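You operate a simulated robot arm through the tools that you are given. There is no shell and no other tool. Be economical: measure what you need, move in short steps, check, and stop when the job is done.

You are at the controls of a simulated robot arm. One attempt, no reset.

Task
Close the feeder down and clear the jar and both plants off it.
Fine: park the spout; the jar goes in the jar holder once the feeder knob is at shut; the plants go in the grey rack. Set down upright: feed jar.

Only the result counts: the job must be done as asked and must still hold three seconds after the hand-in. Knocking over, shifting, dropping, spilling or breaking anything else fails it.

Robot
A 7-joint arm with a two-finger parallel gripper, fixed in place. Base frame: the origin is at the foot of the arm, x ahead of it, y to its left, z up; the work surface is at about z = 800. Units: mm, degrees, N and s.
With the tool pointing down near the work surface it reaches from about 300 to 700 mm from the base axis. Its first joint turns from -66.0 to 66.0 degrees. Payload 1.57 kg.
The TCP is the grasp point between the finger pads, 30 mm short of the fingertips. In the tool frame z runs along the fingers and y along their closing line. The gripper opens to 110 mm. The fingers are 24 mm wide and 12 mm thick; the gripper's body (48 by 112 mm) begins 78 mm behind the TCP.
Orientation is told as [roll, pitch, yaw] about the base's x, y, z axes, in that order, counted from this pose: with the fingers straight down and closing along the base's y, the tool's x points along the base's -x, its y along +y and its z along -z.

Tools
- The arm moves only by the tool apply_moves. Its argument "moves" is a list of rows, each a list of 3 entries, a list of its own where there are three numbers: the gripper command, from -1 (shut) to 1 (fully open), values between in proportion, then the shift along the tool's x, y, z in mm, then the turn, a rotation vector about the tool's x, y, z in rad. In form: [[hand, [x, y, z], [wx, wy, wz]], ...]. A call has 1 to 8 rows; each row shifts and turns the commanded pose from where the row before left it, along the tool's axes as they then stand. Rows are played at 5 a second. More than 50 mm and 8.6 degrees between two rows, or a gripper value outside its range, and nothing of the call is played. Where a pose cannot be reached the arm comes as near as it can. A force on the tool above 50 N (or 10 N above the force at the start of the call, whichever is more), or a blocked arm, ends the call early, and 0.2 s more pass. Each finger travels about 108 mm/s and halts on what it meets, pressing with about 26 N; the grip force reading is that of the motor and also rises with nothing between the fingers. The clock runs only during rows and for 0.2 s after the last one: add rows that do not move to give the fingers time. The reply holds the time, the measured pose of the TCP, the force on the tool along the base axes, the opening and the grip force, in the units named above and with some noise, with the torque about the TCP (base axes, N m) and any sound that the robot's microphone picked up, and new pictures: "views" is both (left out), scene, wrist or none.
- Cameras (640 x 400 px; columns grow to the right, rows downward): "scene" is fixed at [171.9, -399, 1402.7]; the picture's right is [0.70, -0.72, 0.00], its down [-0.42, -0.41, -0.81] and it looks along [0.58, 0.56, -0.59] (base axes); focal length 214 px, centre (320, 200). "wrist" rides on the gripper at [70, 16, -141] in the tool frame; the picture's right is [-0.23, 0.97, 0.00], its down [-0.85, -0.20, -0.48] and it looks along [-0.47, -0.11, 0.88] (tool axes); focal length 222 px, centre (320, 200). There is no depth. A picture from a camera that has moved, and an enlarged one, comes with that camera's place and axes in the base frame and with its lens.
- zoom(camera, box): a new picture of the part [left, top, right, bottom] of that camera's present view, enlarged. It takes no simulated time.
- job_done(): hands the job in; it is judged then, once.

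Work in short steps. Places have to be worked out from the pictures, the camera data and where the tool is seen: move nearer, look again, correct. Check each grasp and each placing, and mend what went wrong. You have 120 turns and 200 pictures in all, those below and enlarged ones among them. Open the gripper and draw the arm clear of the work before you hand the job in, unless the task says otherwise; then end with one line.

The tools are called after "Request:" as a command line: name --argument value ..., lists and objects as JSON in quotes. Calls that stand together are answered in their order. apply_moves: Moves the arm, as the interface text tells. Its arguments: {"type":"object","properties":{"moves":{"type":"array"},"views":{"type":"string","enum":["both","scene","wrist","none"]}},"required":["moves"]} The other tools are called the same way: zoom (camera, box) takes an enlarged picture of a part of a camera's view; job_done () hands the job in.

At the start:

```text
clock: 0.0
tcp_pos: [396.8, -32.1, 1299.1]
tool_rot: [-0.1, 0.0, 0.1]
contact_force: [-0.3, -0.1, -0.3]
ft_torque: [0.01, 0.03, -0.01]
grip_width: 109.8
gripper_force: 0.0
```

scene: 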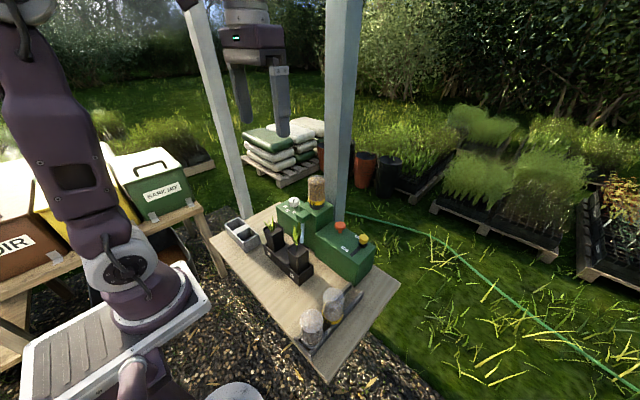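
wrist: 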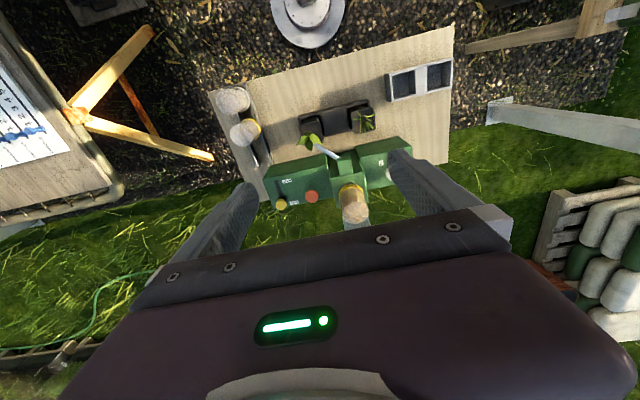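

I start by enlarging both views to identify the parts.

Request:
zoom --camera "scene" --box '[210, 160, 410, 285]'

Request:
zoom --camera "scene" --box '[260, 260, 400, 360]'

Request:
zoom --camera "wrist" --box '[200, 50, 460, 230]'

```text
3.20 times, centred on (310, 222) of scene
camera zoom: at [171.9, -399.0, 1402.7], right [0.7, -0.72, 0.0], down [-0.42, -0.41, -0.81], along [0.58, 0.56, -0.59], focal length 686 px, centre (352, 128)
```

zoom: 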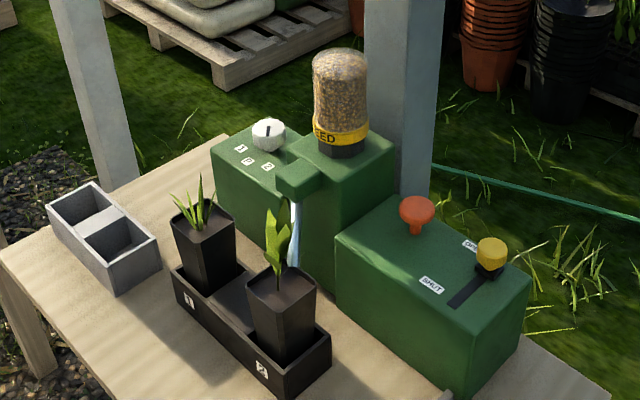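

```text
4.00 times, centred on (330, 310) of scene
camera zoom: at [171.9, -399.0, 1402.7], right [0.7, -0.72, 0.0], down [-0.42, -0.41, -0.81], along [0.58, 0.56, -0.59], focal length 858 px, centre (280, -240)
```

zoom: 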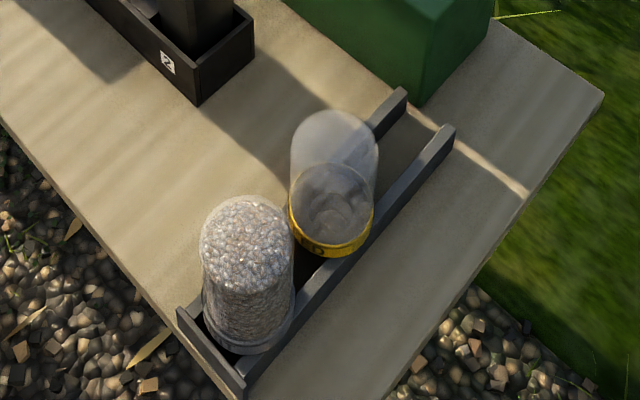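

```text
2.22 times, centred on (330, 140) of wrist
camera zoom: at [326.1, -15.8, 1440.0], right [0.23, 0.97, 0.0], down [0.85, -0.2, 0.48], along [0.47, -0.11, -0.88], focal length 494 px, centre (298, 333)
```

zoom: 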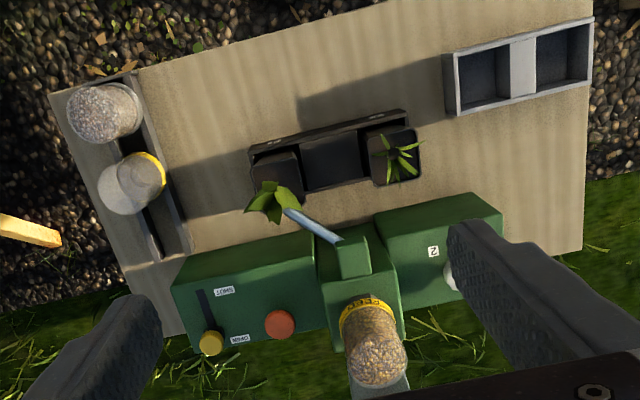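

The layout reads as a dial marked 1/P/2 (spout), a yellow slider marked OPEN/SHUT, a red knob, the feed jar on top, and a jar holder with two jars already in it. I move closer for detail, staying above the jar.

Request:
apply_moves --moves '[[1, [-8, 13, 37], [0, 0, 0]], [1, [-8, 13, 37], [0, 0, 0]], [1, [-8, 13, 37], [0, 0, 0]], [1, [-8, 13, 37], [0, 0, 0]]]' --views "wrist"

```text
clock: 1.0
tcp_pos: [425.9, 17.4, 1150.6]
tool_rot: [0.0, -0.1, -0.1]
contact_force: [0.0, -0.6, -0.2]
ft_torque: [-0.01, -0.04, 0.04]
grip_width: 110.2
gripper_force: 0.1
camera wrist: at [355.7, 35.2, 1291.6], right [0.23, 0.97, 0.0], down [0.85, -0.2, 0.48], along [0.47, -0.11, -0.88], focal length 222 px, centre (320, 200)
```

wrist: 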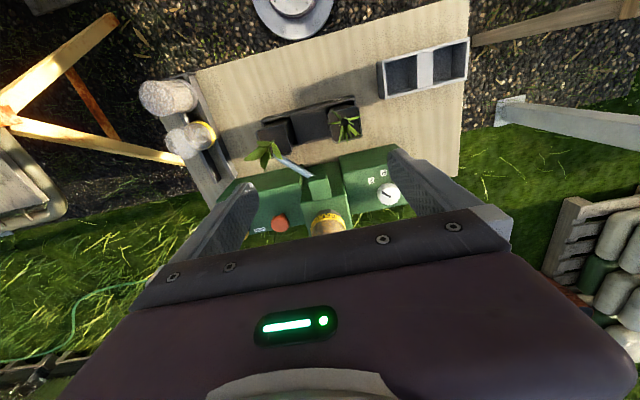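

Request:
zoom --camera "wrist" --box '[310, 120, 430, 220]'

Request:
zoom --camera "wrist" --box '[130, 60, 370, 210]'

Request:
zoom --camera "scene" --box '[270, 170, 390, 270]'

```text
4.00 times, centred on (370, 170) of wrist
camera zoom: at [355.7, 35.2, 1291.6], right [0.23, 0.97, 0.0], down [0.85, -0.2, 0.48], along [0.47, -0.11, -0.88], focal length 888 px, centre (120, 320)
```

zoom: 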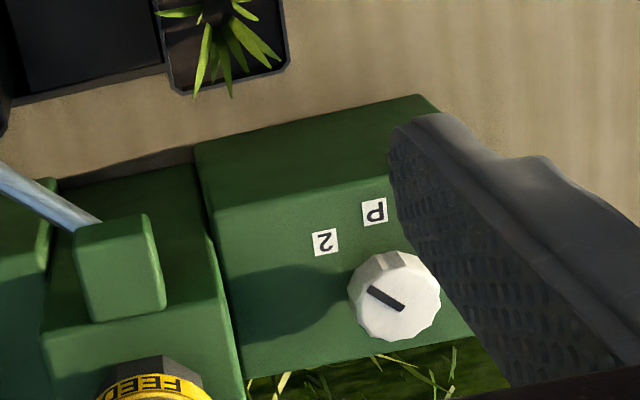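

```text
2.67 times, centred on (250, 135) of wrist
camera zoom: at [355.7, 35.2, 1291.6], right [0.23, 0.97, 0.0], down [0.85, -0.2, 0.48], along [0.47, -0.11, -0.88], focal length 592 px, centre (507, 373)
```

zoom: 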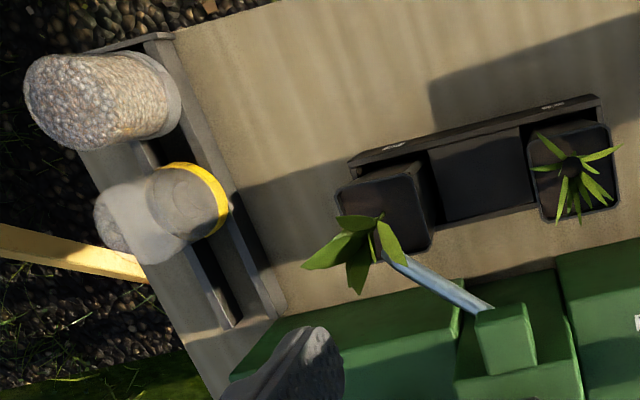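

```text
4.00 times, centred on (330, 220) of scene
camera zoom: at [171.9, -399.0, 1402.7], right [0.7, -0.72, 0.0], down [-0.42, -0.41, -0.81], along [0.58, 0.56, -0.59], focal length 858 px, centre (280, 120)
```

zoom: 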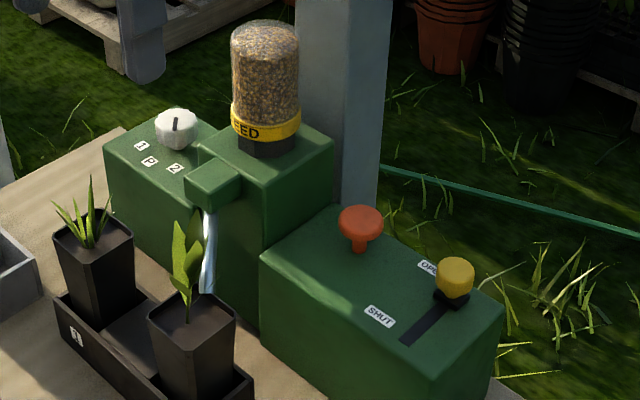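

The dial points at 2 with P next to it, and the slider is at OPEN. Next I look at the jar holder from closer.

Request:
apply_moves --moves '[[1, [17, -40, 14], [0, 0, 0]], [1, [17, -40, 14], [0, 0, 0]], [1, [17, -40, 14], [0, 0, 0]], [1, [17, -40, 14], [0, 0, 0]], [1, [17, -40, 14], [0, 0, 0]]]' --views "wrist"

```text
clock: 2.2
tcp_pos: [343.9, -181.5, 1085.3]
tool_rot: [0.0, -0.1, 0.0]
contact_force: [-0.1, 0.2, 0.2]
ft_torque: [0.02, 0.0, -0.02]
grip_width: 110.1
gripper_force: 0.2
camera wrist: at [272.9, -165.6, 1225.8], right [0.23, 0.97, 0.0], down [0.85, -0.2, 0.48], along [0.47, -0.11, -0.88], focal length 222 px, centre (320, 200)
```

wrist: 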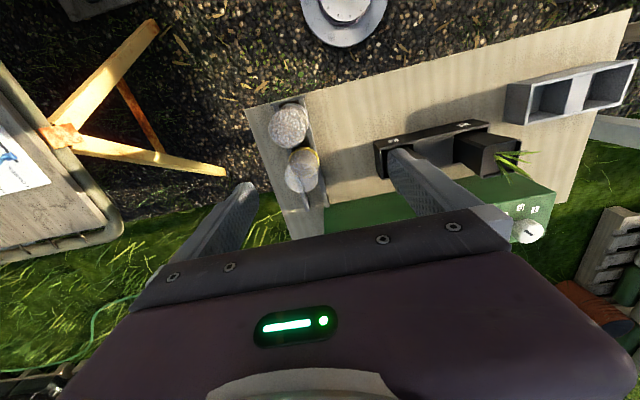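

Request:
zoom --camera "wrist" --box '[230, 80, 374, 240]'

Request:
zoom --camera "scene" --box '[290, 270, 370, 360]'

```text
2.50 times, centred on (302, 160) of wrist
camera zoom: at [272.9, -165.6, 1225.8], right [0.23, 0.97, 0.0], down [0.85, -0.2, 0.48], along [0.47, -0.11, -0.88], focal length 555 px, centre (365, 300)
```

zoom: 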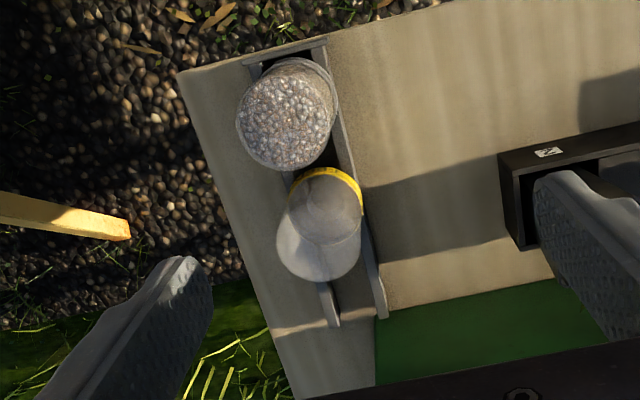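

```text
4.44 times, centred on (330, 315) of scene
camera zoom: at [171.9, -399.0, 1402.7], right [0.7, -0.72, 0.0], down [-0.42, -0.41, -0.81], along [0.58, 0.56, -0.59], focal length 953 px, centre (276, -311)
```

zoom: 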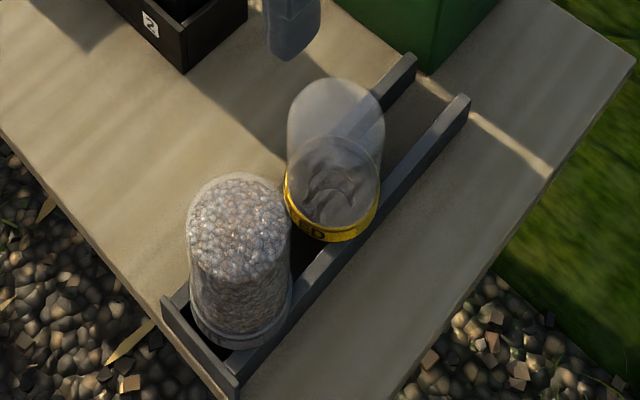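

The holder runs along x from about 296 to 510 at y≈-228, jars at x≈316 and 393, so the free slot is near x≈468. By triangulation the slider knob is at about (580,-182,943) and the dial top at about (566,115,933). I go above the slider knob.

Request:
apply_moves --moves '[[1, [-42, 0, 8], [0, 0, 0]], [1, [-42, 0, 8], [0, 0, 0]], [1, [-42, 0, 8], [0, 0, 0]], [0.2, [-42, 0, 8], [0, 0, 0]], [0, [-42, 0, 8], [0, 0, 0]], [0, [0, 0, 0], [0, 0, 0]]]' --views "both"

```text
clock: 3.6
tcp_pos: [555.7, -179.5, 1040.4]
tool_rot: [0.0, 0.0, 0.0]
contact_force: [-0.7, -0.2, -0.6]
ft_torque: [0.0, -0.01, 0.01]
grip_width: 54.6
gripper_force: 0.0
camera wrist: at [484.6, -163.4, 1181.0], right [0.23, 0.97, 0.0], down [0.85, -0.2, 0.48], along [0.47, -0.11, -0.88], focal length 222 px, centre (320, 200)
```

scene: 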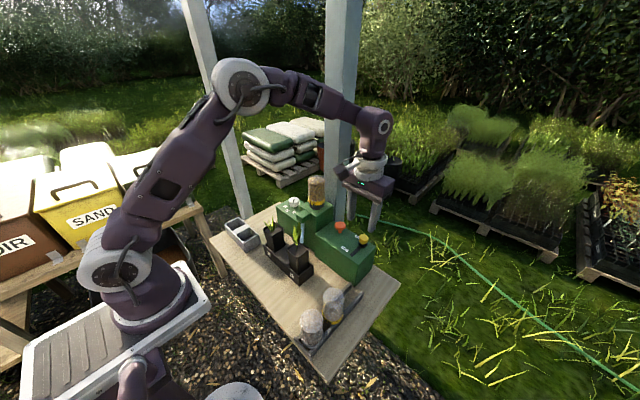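
wrist: 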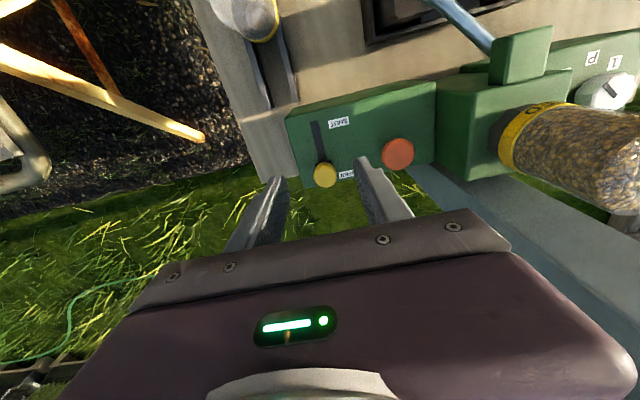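

Request:
zoom --camera "wrist" --box '[260, 80, 440, 200]'

Request:
zoom --camera "scene" --box '[290, 170, 400, 290]'

```text
3.33 times, centred on (350, 140) of wrist
camera zoom: at [484.6, -163.4, 1181.0], right [0.23, 0.97, 0.0], down [0.85, -0.2, 0.48], along [0.47, -0.11, -0.88], focal length 740 px, centre (220, 400)
```

zoom: 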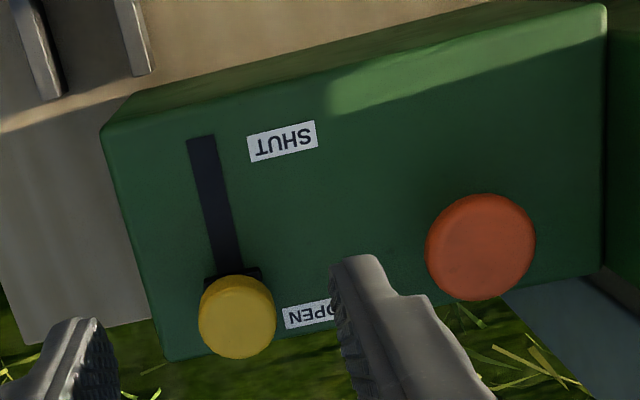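

```text
3.33 times, centred on (345, 230) of scene
camera zoom: at [171.9, -399.0, 1402.7], right [0.7, -0.72, 0.0], down [-0.42, -0.41, -0.81], along [0.58, 0.56, -0.59], focal length 715 px, centre (237, 100)
```

zoom: 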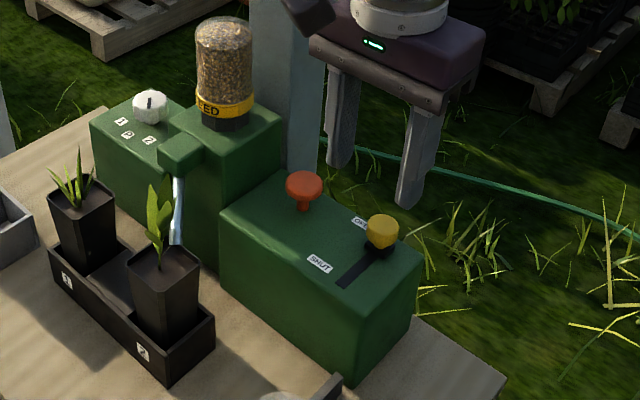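

The knob top is at about (578,-182,943) and the block top at z≈904. I descend around the knob with the fingertips just above the block, then close.

Request:
apply_moves --moves '[[0, [-11, -1, 40], [0, 0, 0]], [0, [-11, -1, 35], [0, 0, 0]], [0, [0, 0, 24], [0, 0, 0]], [-0.8, [0, 0, 0], [0, 0, 0]], [-0.8, [0, 0, 0], [0, 0, 0]]]' --views "wrist"

Request:
zoom --camera "scene" --box '[310, 190, 400, 280]'

```text
clock: 4.8
tcp_pos: [574.6, -180.1, 942.1]
tool_rot: [-0.1, 0.0, -0.1]
contact_force: [0.5, -7.9, -2.1]
ft_torque: [-0.13, -0.59, -0.1]
grip_width: 27.2
gripper_force: 37.8
camera wrist: at [504.0, -163.6, 1083.1], right [0.23, 0.97, 0.0], down [0.85, -0.2, 0.48], along [0.47, -0.11, -0.88], focal length 222 px, centre (320, 200)
```

wrist: 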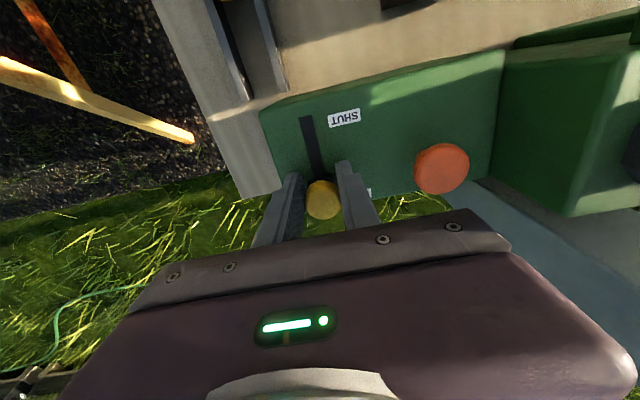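

```text
4.44 times, centred on (355, 235) of scene
camera zoom: at [171.9, -399.2, 1402.6], right [0.7, -0.72, 0.0], down [-0.42, -0.41, -0.81], along [0.58, 0.56, -0.59], focal length 953 px, centre (164, 44)
```

zoom: 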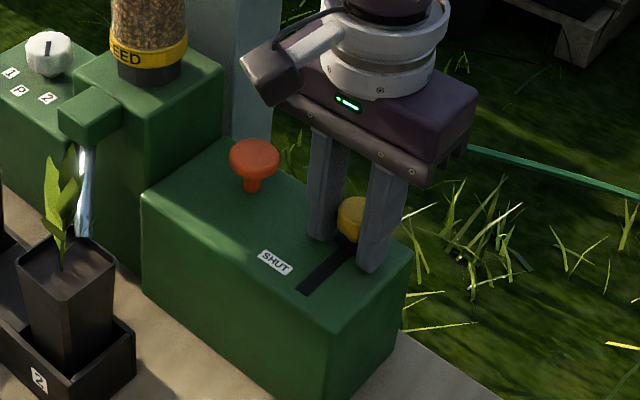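

The knob is held at 27 mm. I slide it toward SHUT (−x) in small steps.

Request:
apply_moves --moves '[[-0.8, [10, -1, 0], [0, 0, 0]], [-0.8, [10, 0, 0], [0, 0, 0]], [-0.8, [8, 0, 0], [0, 0, 0]], [-0.8, [6, 0, 0], [0, 0, 0]]]' --views "wrist"

```text
clock: 5.8
tcp_pos: [542.1, -180.8, 942.5]
tool_rot: [0.2, 0.1, 0.0]
contact_force: [-0.2, 18.0, -1.4]
ft_torque: [0.11, -0.18, 0.13]
grip_width: 27.6
gripper_force: 37.8
camera wrist: at [471.9, -164.6, 1083.4], right [0.23, 0.97, 0.0], down [0.86, -0.2, 0.48], along [0.47, -0.11, -0.88], focal length 222 px, centre (320, 200)
```

wrist: 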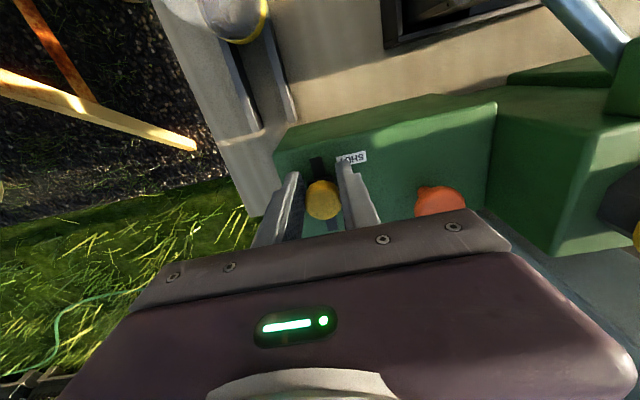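

It is sliding well. I ease the y offset and continue to the end stop.

Request:
apply_moves --moves '[[-0.8, [4, 0.6, 0], [0, 0, 0]], [-0.8, [4, 0, 0], [0, 0, 0]], [-0.8, [3, 0, 0], [0, 0, 0]]]' --views "wrist"

Request:
zoom --camera "scene" --box '[310, 190, 400, 280]'

```text
clock: 6.6
tcp_pos: [530.4, -179.4, 942.5]
tool_rot: [0.0, -0.2, 0.1]
contact_force: [0.9, 30.9, 31.8]
ft_torque: [0.44, 0.07, 0.37]
grip_width: 27.5
gripper_force: 37.6
camera wrist: at [460.0, -164.3, 1082.8], right [0.23, 0.97, 0.0], down [0.85, -0.2, 0.48], along [0.47, -0.11, -0.88], focal length 222 px, centre (320, 200)
```

wrist: 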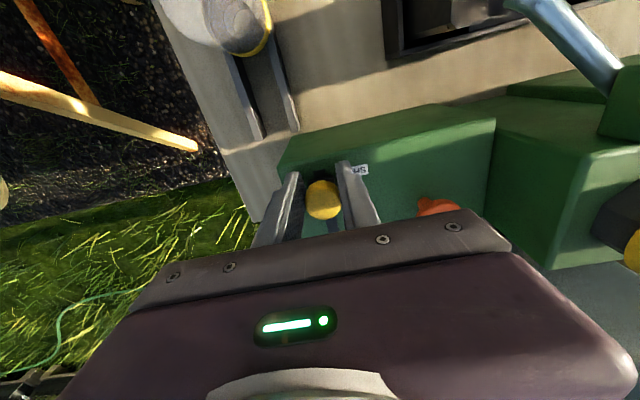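

```text
4.44 times, centred on (355, 235) of scene
camera zoom: at [171.4, -398.0, 1403.1], right [0.7, -0.72, 0.0], down [-0.42, -0.41, -0.81], along [0.58, 0.56, -0.59], focal length 953 px, centre (164, 44)
```

zoom: 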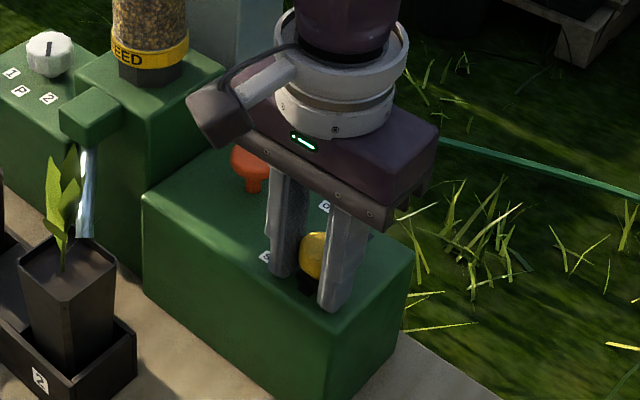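

I open the fingers and rise to see whether the knob is fully at SHUT.

Request:
apply_moves --moves '[[0, [0, 0, 0], [0, 0, 0]], [0, [0, 0, 0], [0, 0, 0]], [0, [0, 0, -45], [0, 0, 0]], [0, [0, 0, -45], [0, 0, 0]]]' --views "wrist"

Request:
zoom --camera "wrist" --box '[260, 80, 440, 220]'

Request:
zoom --camera "scene" --box '[310, 200, 390, 280]'

```text
clock: 7.6
tcp_pos: [533.4, -182.5, 1033.6]
tool_rot: [0.0, 0.0, -0.2]
contact_force: [-0.1, -0.8, -0.1]
ft_torque: [0.01, -0.02, 0.02]
grip_width: 55.1
gripper_force: 0.1
camera wrist: at [462.5, -166.4, 1173.9], right [0.23, 0.97, 0.0], down [0.85, -0.2, 0.48], along [0.47, -0.11, -0.88], focal length 222 px, centre (320, 200)
```

wrist: 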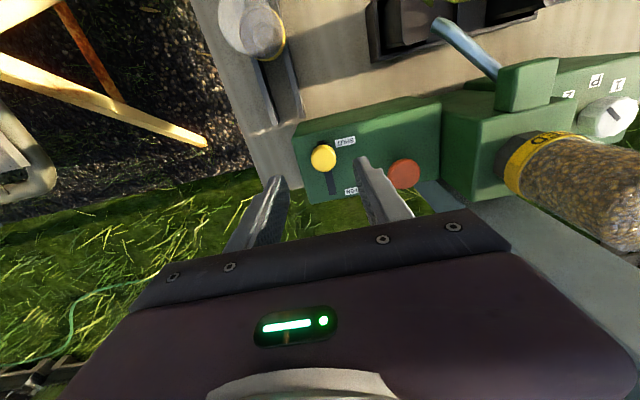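

```text
2.86 times, centred on (350, 150) of wrist
camera zoom: at [462.5, -166.4, 1173.9], right [0.23, 0.97, 0.0], down [0.85, -0.2, 0.48], along [0.47, -0.11, -0.88], focal length 635 px, centre (234, 343)
```

zoom: 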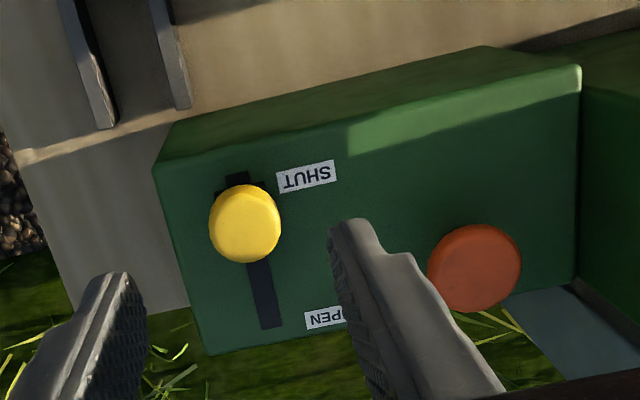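

```text
5.00 times, centred on (350, 240) of scene
camera zoom: at [171.9, -399.0, 1402.7], right [0.7, -0.72, 0.0], down [-0.42, -0.41, -0.81], along [0.58, 0.56, -0.59], focal length 1072 px, centre (170, 0)
```

zoom: 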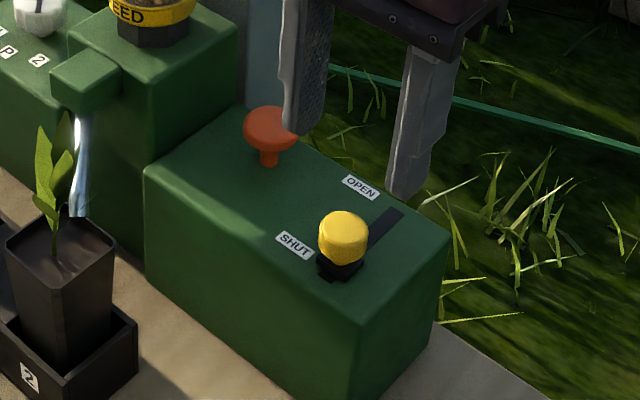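

The knob is now beside the SHUT label, with about 5 mm of slot left. To confirm it is at its stop, I push it from behind with closed fingers.

Request:
apply_moves --moves '[[-1, [-20, 0, 0], [0, 0, 0]], [-1, [-21, 0, 0], [0, 0, 0]], [-1, [0, 0, 45], [0, 0, 0]], [-1, [0, 0, 45], [0, 0, 0]], [-1, [5, 0, 0], [0, 0, 0]], [-1, [4, 0, 0], [0, 0, 0]]]' --views "wrist"

```text
clock: 9.0
tcp_pos: [564.4, -181.5, 942.1]
tool_rot: [0.1, -0.3, 0.0]
contact_force: [18.7, 0.9, -7.0]
ft_torque: [-0.13, -0.08, -0.05]
grip_width: 0.1
gripper_force: 21.4
camera wrist: at [493.7, -165.3, 1081.3], right [0.23, 0.97, 0.0], down [0.85, -0.2, 0.48], along [0.47, -0.11, -0.88], focal length 222 px, centre (320, 200)
```

wrist: 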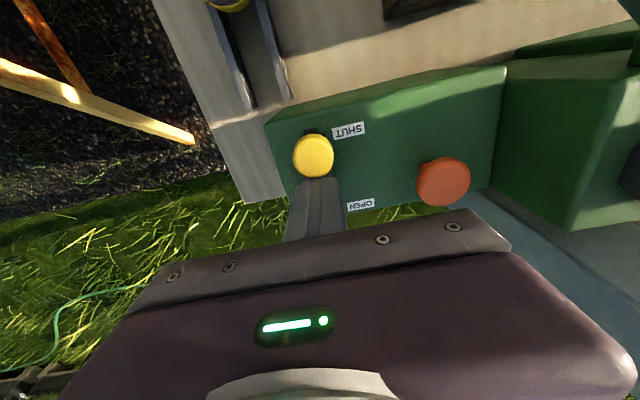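

Request:
apply_moves --moves '[[-1, [2, 0, 0], [0, 0, 0]], [-1, [2, 0, 0], [0, 0, 0]]]' --views "none"

```text
clock: 9.6
tcp_pos: [564.6, -180.5, 942.6]
tool_rot: [-0.1, -1.0, 0.1]
contact_force: [10.6, -0.3, -1.3]
ft_torque: [-0.07, -0.02, 0.02]
grip_width: 0.0
gripper_force: 21.4
stopped in row 2: the force on the tool passed its limit at 53 N (the readings are from after the stop); the commanded pose is now the measured one
```

The stop is solid, so the knob is at SHUT. I back off, rise, and go to view the feed jar.

Request:
apply_moves --moves '[[-1, [-6, 0, -5], [0, 0, 0]], [-1, [0, 0, -48], [0, 0, 0]], [0, [0, 0, -48], [0, 0, 0]], [0.4, [0, 0, -48], [0, 0, 0]], [0.6, [30, 20, -35], [0, 0, 0]], [0.6, [30, 38, -30], [0, 0, 0]], [0.6, [30, 38, 0], [0, 0, 0]], [0.6, [0, 38, 0], [0, 0, 0]]]' --views "none"

Request:
apply_moves --moves '[[0.6, [0, 36, 0], [0, 0, 0]], [0.6, [0, 0, 0], [0, 0, 0]]]' --views "both"

Request:
zoom --camera "wrist" --box '[240, 60, 420, 200]'

Request:
zoom --camera "scene" --box '[260, 165, 350, 235]'

```text
refused: row 5 steps farther than a row can; nothing moved
```

```text
clock: 10.2
tcp_pos: [565.0, -149.5, 943.6]
tool_rot: [-0.4, -1.0, -0.1]
contact_force: [23.9, -28.0, -5.7]
ft_torque: [-0.05, -0.03, 0.66]
grip_width: 53.6
gripper_force: 0.1
camera wrist: at [491.6, -132.6, 1082.6], right [0.23, 0.97, 0.0], down [0.85, -0.2, 0.5], along [0.48, -0.11, -0.87], focal length 222 px, centre (320, 200)
```

scene: 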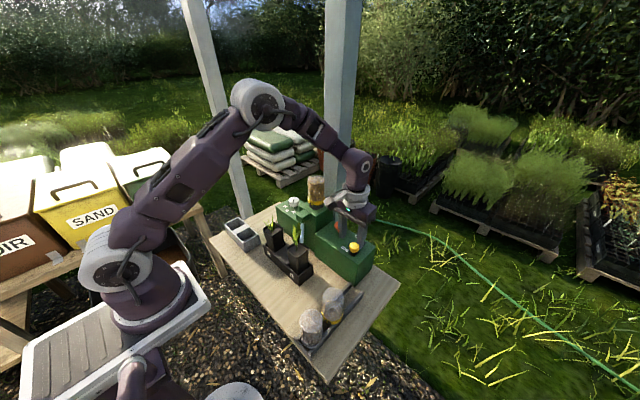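
wrist: 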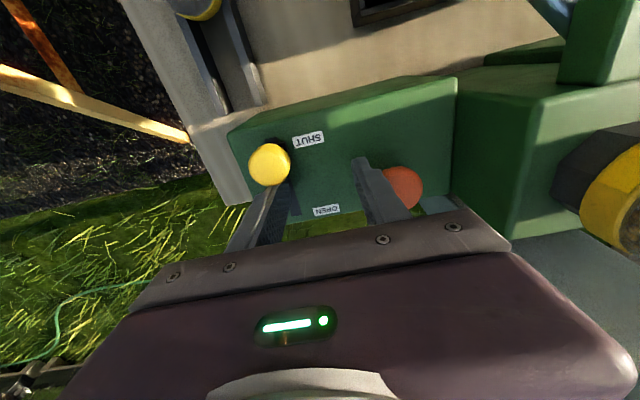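

```text
2.86 times, centred on (330, 130) of wrist
camera zoom: at [491.6, -132.6, 1082.6], right [0.23, 0.97, 0.0], down [0.85, -0.2, 0.5], along [0.48, -0.11, -0.87], focal length 635 px, centre (291, 400)
```

zoom: 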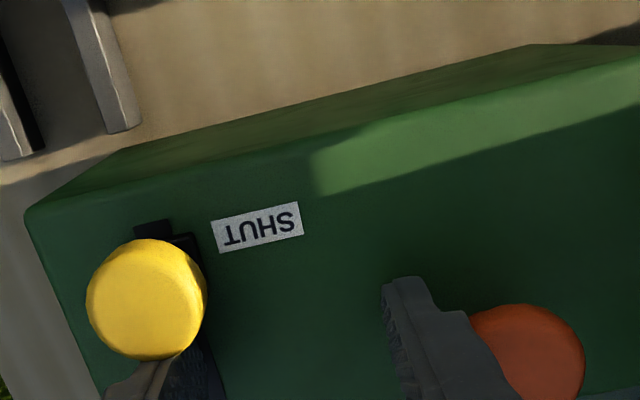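

```text
5.71 times, centred on (305, 200) of scene
camera zoom: at [172.6, -399.8, 1402.4], right [0.7, -0.72, 0.0], down [-0.42, -0.41, -0.81], along [0.58, 0.56, -0.59], focal length 1226 px, centre (406, 200)
```

zoom: 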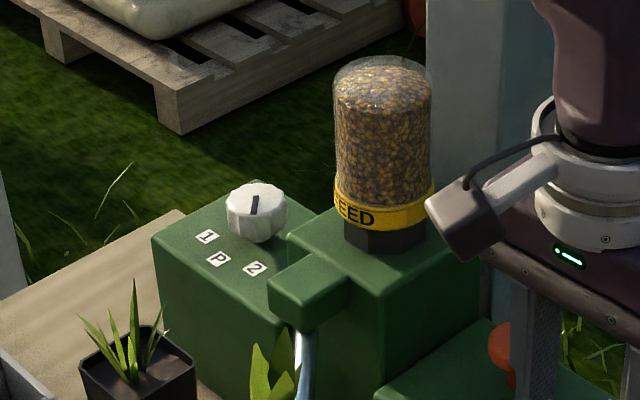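

That was my mistake: the first call was refused and the second then played low, so the right finger is touching the red knob. I back straight off it, away from both knobs, and then rise.

Request:
apply_moves --moves '[[0, [-4, -12, 0], [0, 0, 0]], [0, [-4, -12, 0], [0, 0, 0]], [0, [0, 0, -40], [0, 0, 0]], [0, [0, 0, -45], [0, 0, 0]]]' --views "wrist"

Request:
zoom --camera "scene" --box '[310, 200, 390, 280]'

```text
clock: 11.2
tcp_pos: [570.0, -167.9, 1028.5]
tool_rot: [0.0, -0.8, 0.1]
contact_force: [-0.8, -0.1, -0.3]
ft_torque: [0.02, 0.01, -0.01]
grip_width: 54.9
gripper_force: 0.0
camera wrist: at [497.7, -152.1, 1169.2], right [0.23, 0.97, 0.0], down [0.85, -0.2, 0.49], along [0.48, -0.11, -0.87], focal length 222 px, centre (320, 200)
```

wrist: 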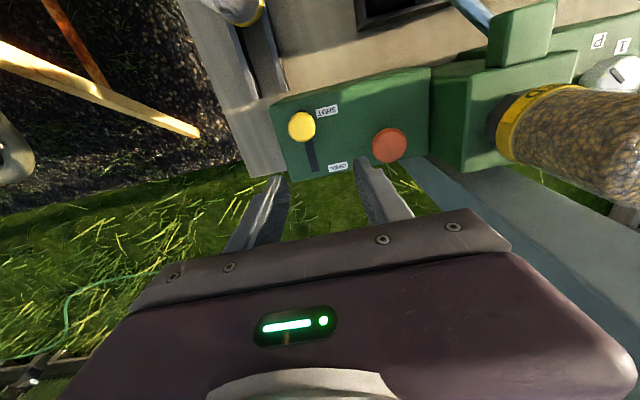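

```text
5.00 times, centred on (350, 240) of scene
camera zoom: at [171.8, -399.0, 1402.7], right [0.7, -0.72, 0.0], down [-0.42, -0.41, -0.81], along [0.58, 0.56, -0.59], focal length 1072 px, centre (170, 0)
```

zoom: 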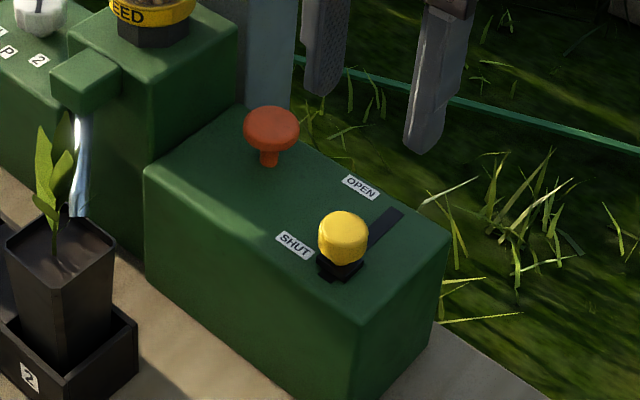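

Nothing was disturbed. I go up and back, then across toward the jar, correcting the small pitch.

Request:
apply_moves --moves '[[0, [28, 0, -40], [0, 0.014, 0]], [0.4, [28, 0, -40], [0, 0, 0]], [0.6, [28, 0, -40], [0, 0, 0]], [0.6, [0, 42, -10], [0, 0, 0]], [0.6, [0, 42, 0], [0, 0, 0]], [0.6, [0, 42, 0], [0, 0, 0]], [0.6, [0, 40, 0], [0, 0, 0]]]' --views "wrist"

```text
clock: 12.8
tcp_pos: [487.6, -5.6, 1158.4]
tool_rot: [-0.1, 0.1, -0.1]
contact_force: [-0.3, -0.5, -0.9]
ft_torque: [-0.04, 0.0, 0.01]
grip_width: 88.1
gripper_force: 0.0
camera wrist: at [417.1, 11.9, 1299.5], right [0.23, 0.97, 0.0], down [0.86, -0.2, 0.48], along [0.47, -0.11, -0.88], focal length 222 px, centre (320, 200)
```

wrist: 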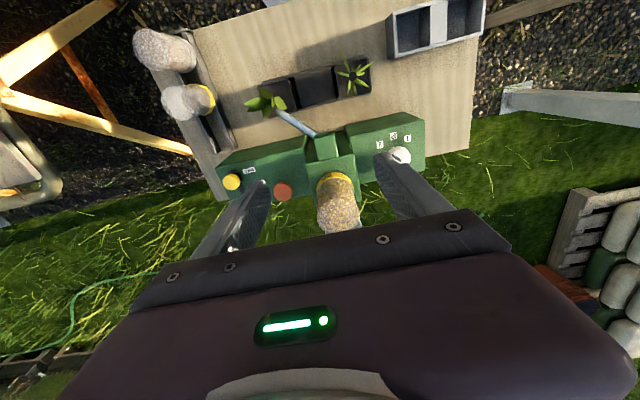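

Request:
zoom --camera "wrist" --box '[250, 60, 430, 240]'

Request:
zoom --camera "scene" --box '[260, 165, 350, 235]'

```text
2.22 times, centred on (340, 150) of wrist
camera zoom: at [417.1, 11.9, 1299.5], right [0.23, 0.97, 0.0], down [0.86, -0.2, 0.48], along [0.47, -0.11, -0.88], focal length 494 px, centre (276, 311)
```

zoom: 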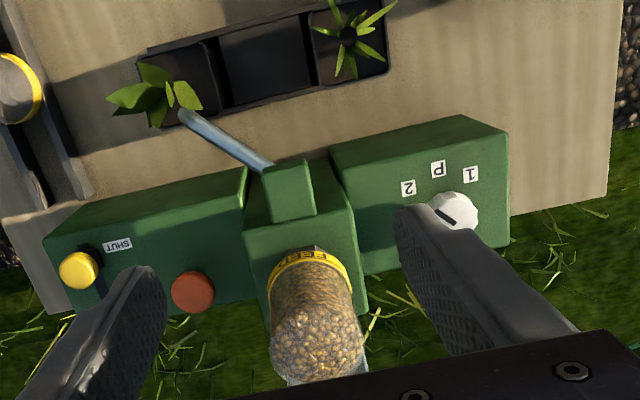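

```text
5.71 times, centred on (305, 200) of scene
camera zoom: at [171.8, -399.0, 1402.7], right [0.7, -0.72, 0.0], down [-0.42, -0.41, -0.81], along [0.58, 0.56, -0.59], focal length 1226 px, centre (406, 200)
```

zoom: 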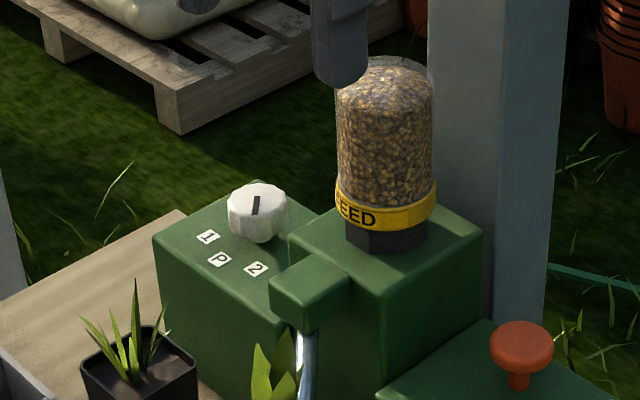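

The jar axis is at about (569,1) with the yellow band near z≈980–995. I go above it and descend with TCP to z≈1034.

Request:
apply_moves --moves '[[0.6, [-41, 3, 0], [0, 0, 0]], [0.6, [-41, 3, 0], [0, 0, 0]], [0.6, [0, 0, 42], [0, 0, 0]], [0.6, [0, 0, 42], [0, 0, 0]], [0.6, [0, 0, 40], [0, 0, 0]]]' --views "both"

Request:
zoom --camera "scene" --box '[260, 145, 370, 235]'

```text
clock: 14.0
tcp_pos: [568.3, 2.3, 1036.5]
tool_rot: [-0.1, 0.0, 0.2]
contact_force: [0.0, -0.7, -0.4]
ft_torque: [0.01, -0.02, -0.02]
grip_width: 88.2
gripper_force: 0.1
camera wrist: at [497.5, 18.0, 1177.1], right [0.23, 0.97, 0.0], down [0.85, -0.2, 0.48], along [0.47, -0.11, -0.88], focal length 222 px, centre (320, 200)
```

scene: 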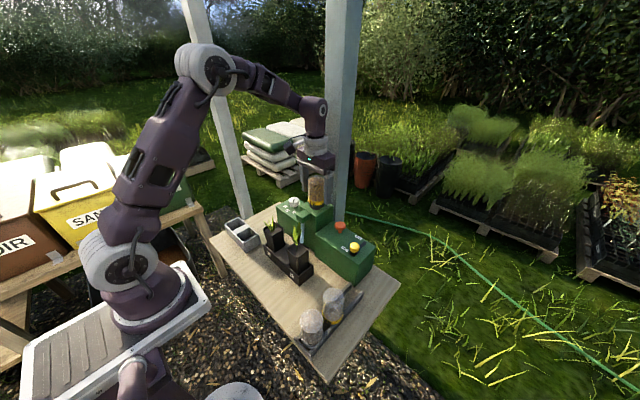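
wrist: 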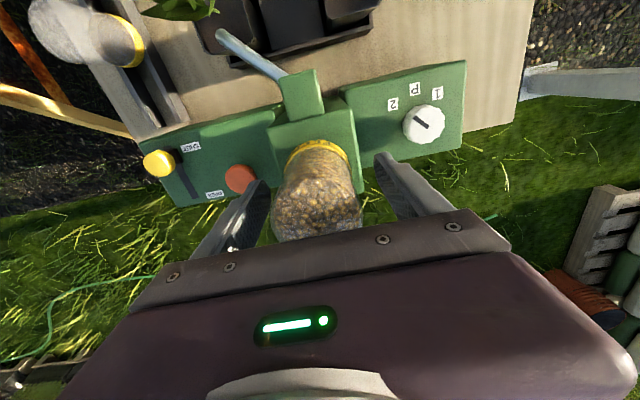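

```text
4.44 times, centred on (315, 190) of scene
camera zoom: at [171.9, -399.0, 1402.7], right [0.7, -0.72, 0.0], down [-0.42, -0.41, -0.81], along [0.58, 0.56, -0.59], focal length 953 px, centre (342, 244)
```

zoom: 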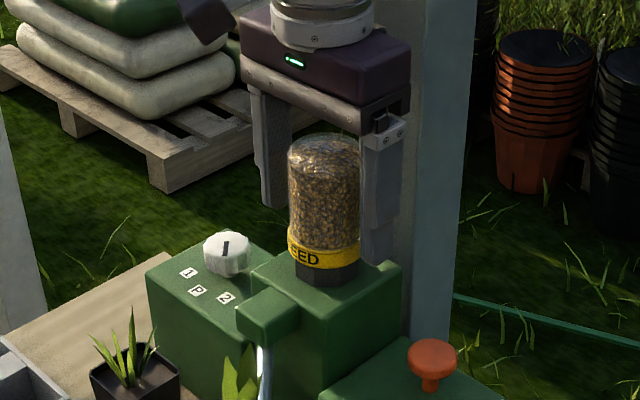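

The jar is centred between the fingers. I close, then test-lift a few mm.

Request:
apply_moves --moves '[[-0.3, [0, 0, 0], [0, 0, 0]], [-0.3, [0, 0, 0], [0, 0, 0]], [-0.3, [0, 0, 0], [0, 0, 0]]]' --views "none"

```text
clock: 14.8
tcp_pos: [567.8, 0.4, 1036.0]
tool_rot: [-0.2, 0.0, 0.0]
contact_force: [1.0, -5.7, -1.4]
ft_torque: [-0.25, -0.02, -0.03]
grip_width: 55.2
gripper_force: 26.1
```

Request:
apply_moves --moves '[[-0.3, [0, 0, -8], [0, 0, 0]], [-0.3, [0, 0, -12], [0, 0, 0]], [-0.3, [0, 0, -15], [0, 0, 0]]]' --views "wrist"

Request:
zoom --camera "scene" --box '[260, 145, 370, 235]'

```text
clock: 15.6
tcp_pos: [568.3, 4.9, 1069.0]
tool_rot: [0.0, 0.1, 0.0]
contact_force: [0.2, -0.1, -1.7]
ft_torque: [-0.02, 0.0, 0.0]
grip_width: 55.3
gripper_force: 25.9
camera wrist: at [497.3, 20.3, 1209.8], right [0.23, 0.97, 0.0], down [0.86, -0.2, 0.48], along [0.47, -0.11, -0.88], focal length 222 px, centre (320, 200)
```

wrist: 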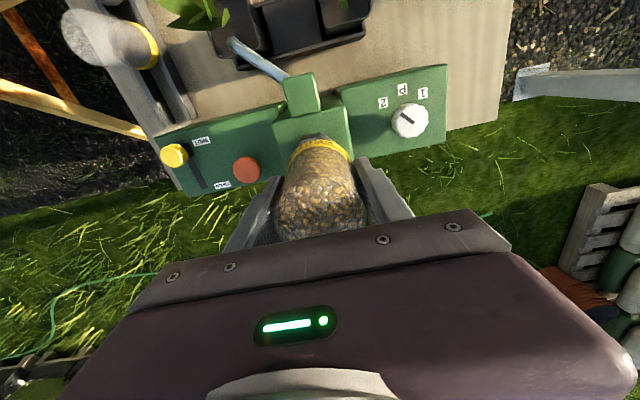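

```text
4.44 times, centred on (315, 190) of scene
camera zoom: at [171.9, -399.0, 1402.7], right [0.7, -0.72, 0.0], down [-0.42, -0.41, -0.81], along [0.58, 0.56, -0.59], focal length 953 px, centre (342, 244)
```

zoom: 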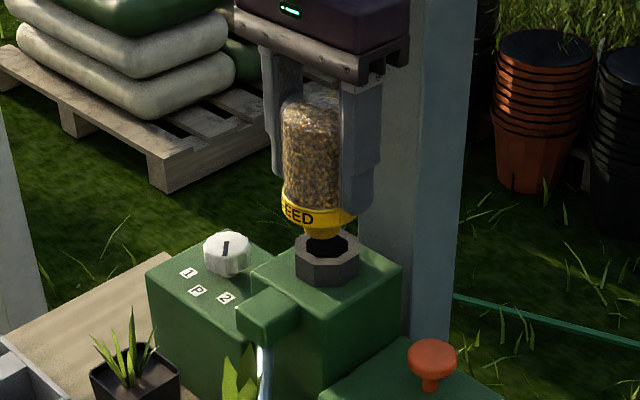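

The jar came out cleanly, and it has a yellow cone nozzle under the band with nothing spilling. I carry it at safe height above the free end of the holder and check the alignment there.

Request:
apply_moves --moves '[[-0.3, [0, 0, -40], [0, 0, 0]], [-0.3, [18, -42, 0], [0, 0, 0]], [-0.3, [18, -42, 0], [0, 0, 0]], [-0.3, [18, -42, 0], [0, 0, 0]], [-0.3, [18, -42, 0], [0, 0, 0]], [-0.3, [18, -42, 0], [0, 0, 0]], [-0.3, [10, -22, 0], [0, 0, 0]]]' --views "both"

Request:
zoom --camera "scene" --box '[280, 190, 400, 370]'

Request:
zoom --camera "wrist" --box '[230, 0, 390, 150]'

```text
clock: 17.2
tcp_pos: [467.5, -228.5, 1108.5]
tool_rot: [-0.1, 0.0, 0.1]
contact_force: [-0.2, -1.0, -2.2]
ft_torque: [0.02, -0.01, -0.03]
grip_width: 55.4
gripper_force: 25.7
camera wrist: at [396.5, -212.3, 1249.6], right [0.23, 0.97, 0.0], down [0.86, -0.2, 0.48], along [0.47, -0.11, -0.88], focal length 222 px, centre (320, 200)
```

scene: 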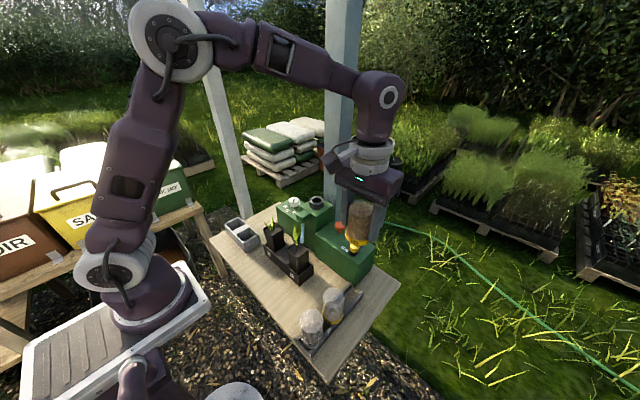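
wrist: 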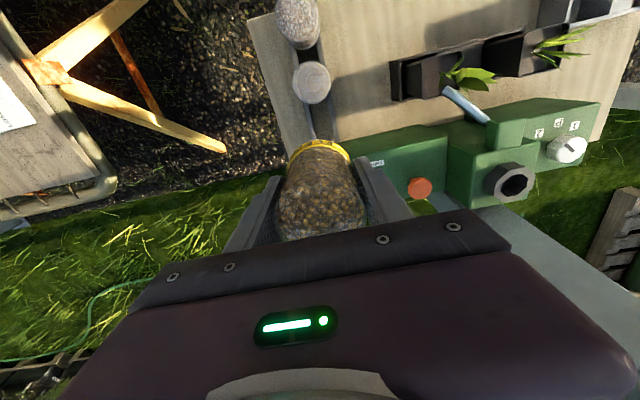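

```text
2.22 times, centred on (340, 280) of scene
camera zoom: at [171.9, -399.0, 1402.7], right [0.7, -0.72, 0.0], down [-0.42, -0.41, -0.81], along [0.58, 0.56, -0.59], focal length 477 px, centre (276, 22)
```

zoom: 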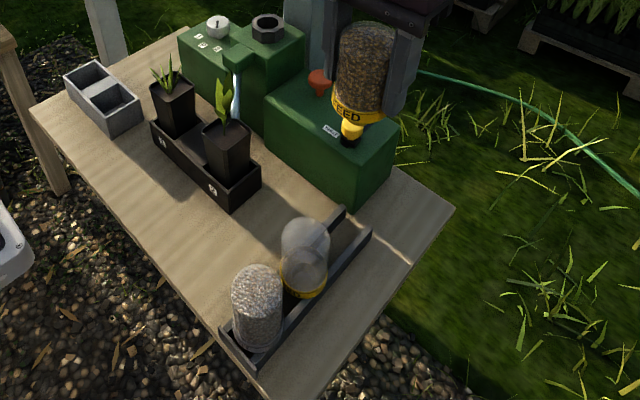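

```text
2.67 times, centred on (310, 75) of wrist
camera zoom: at [396.5, -212.3, 1249.6], right [0.23, 0.97, 0.0], down [0.86, -0.2, 0.48], along [0.47, -0.11, -0.88], focal length 592 px, centre (347, 533)
```

zoom: 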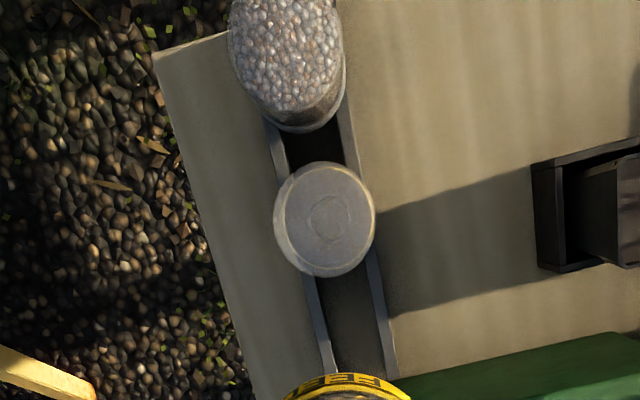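

I need the true nozzle length and what lies under the rails, so I enlarge both.

Request:
zoom --camera "scene" --box '[330, 190, 390, 260]'

Request:
zoom --camera "scene" --box '[315, 275, 365, 330]'

Request:
zoom --camera "wrist" --box '[270, 30, 350, 150]'

```text
5.71 times, centred on (360, 225) of scene
camera zoom: at [171.9, -399.0, 1402.7], right [0.7, -0.72, 0.0], down [-0.42, -0.41, -0.81], along [0.58, 0.56, -0.59], focal length 1226 px, centre (91, 57)
```

zoom: 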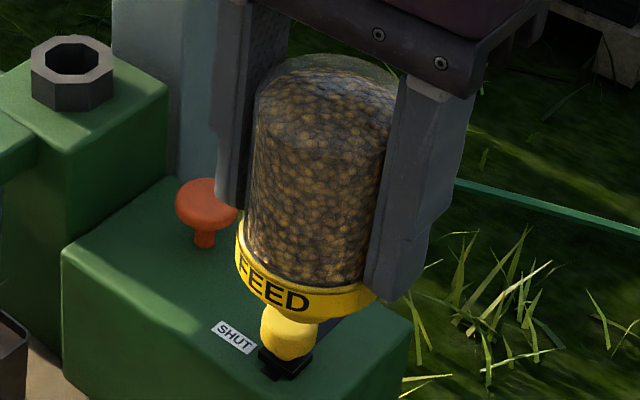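

```text
7.27 times, centred on (340, 302) of scene
camera zoom: at [171.9, -399.0, 1402.7], right [0.7, -0.72, 0.0], down [-0.42, -0.41, -0.81], along [0.58, 0.56, -0.59], focal length 1560 px, centre (174, -546)
```

zoom: 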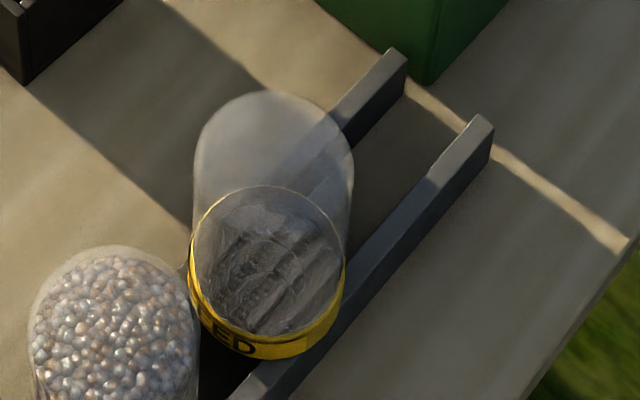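

```text
3.33 times, centred on (310, 90) of wrist
camera zoom: at [396.5, -212.3, 1249.6], right [0.23, 0.97, 0.0], down [0.86, -0.2, 0.48], along [0.47, -0.11, -0.88], focal length 740 px, centre (353, 567)
```

zoom: 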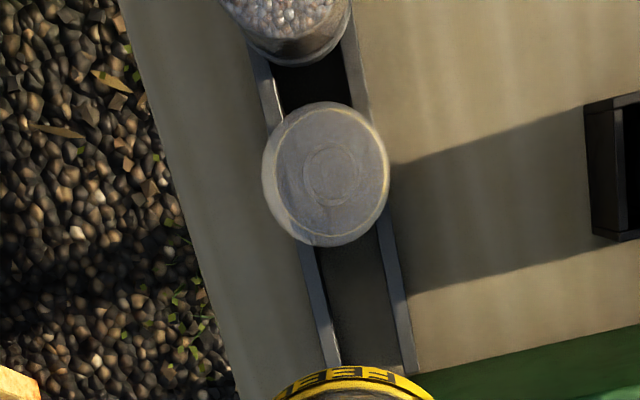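

The yellow piece below the band is actually the slider knob behind it. I shift to the holder's centreline (y≈-224.5), lower partway, and look at the jar's underside again.

Request:
apply_moves --moves '[[-0.3, [-1, 4, 45], [0, 0, 0]], [-0.3, [0, 0, 45], [0, 0, 0]], [-0.3, [0, 0, 40], [0, 0, 0]]]' --views "wrist"

Request:
zoom --camera "scene" --box '[310, 210, 400, 330]'

Request:
zoom --camera "wrist" --box '[240, 0, 400, 250]'

```text
clock: 18.0
tcp_pos: [465.6, -227.2, 978.0]
tool_rot: [0.0, 0.0, 0.1]
contact_force: [0.7, 0.3, -2.1]
ft_torque: [-0.01, 0.03, 0.0]
grip_width: 55.6
gripper_force: 26.0
camera wrist: at [395.7, -211.1, 1118.5], right [0.23, 0.97, 0.0], down [0.86, -0.2, 0.48], along [0.47, -0.11, -0.88], focal length 222 px, centre (320, 200)
```

wrist: 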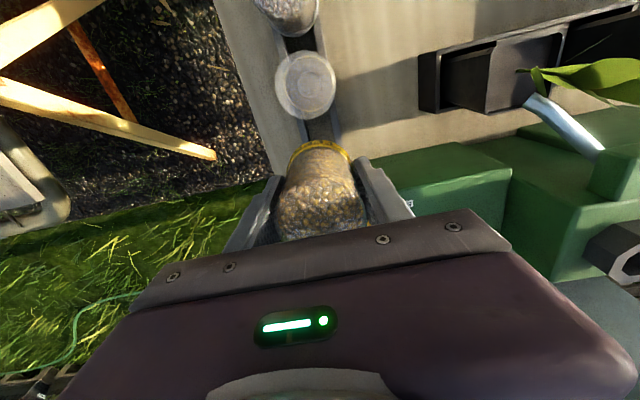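

```text
3.33 times, centred on (355, 270) of scene
camera zoom: at [171.9, -399.0, 1402.7], right [0.7, -0.72, 0.0], down [-0.42, -0.41, -0.81], along [0.58, 0.56, -0.59], focal length 715 px, centre (203, -33)
```

zoom: 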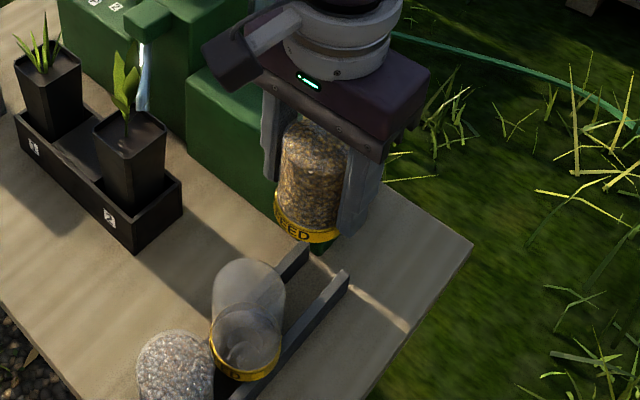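

```text
1.60 times, centred on (320, 125) of wrist
camera zoom: at [395.7, -211.1, 1118.5], right [0.23, 0.97, 0.0], down [0.86, -0.2, 0.48], along [0.47, -0.11, -0.88], focal length 355 px, centre (320, 320)
```

zoom: 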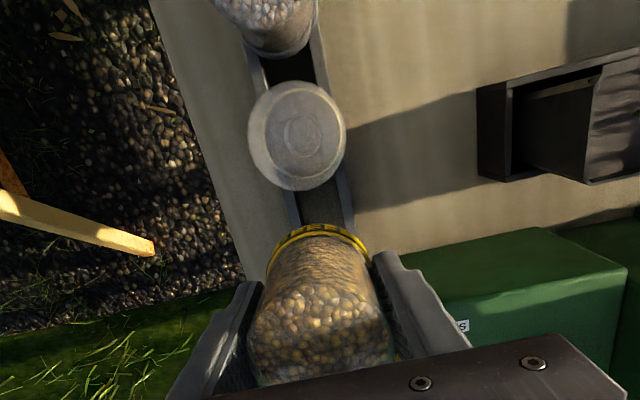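

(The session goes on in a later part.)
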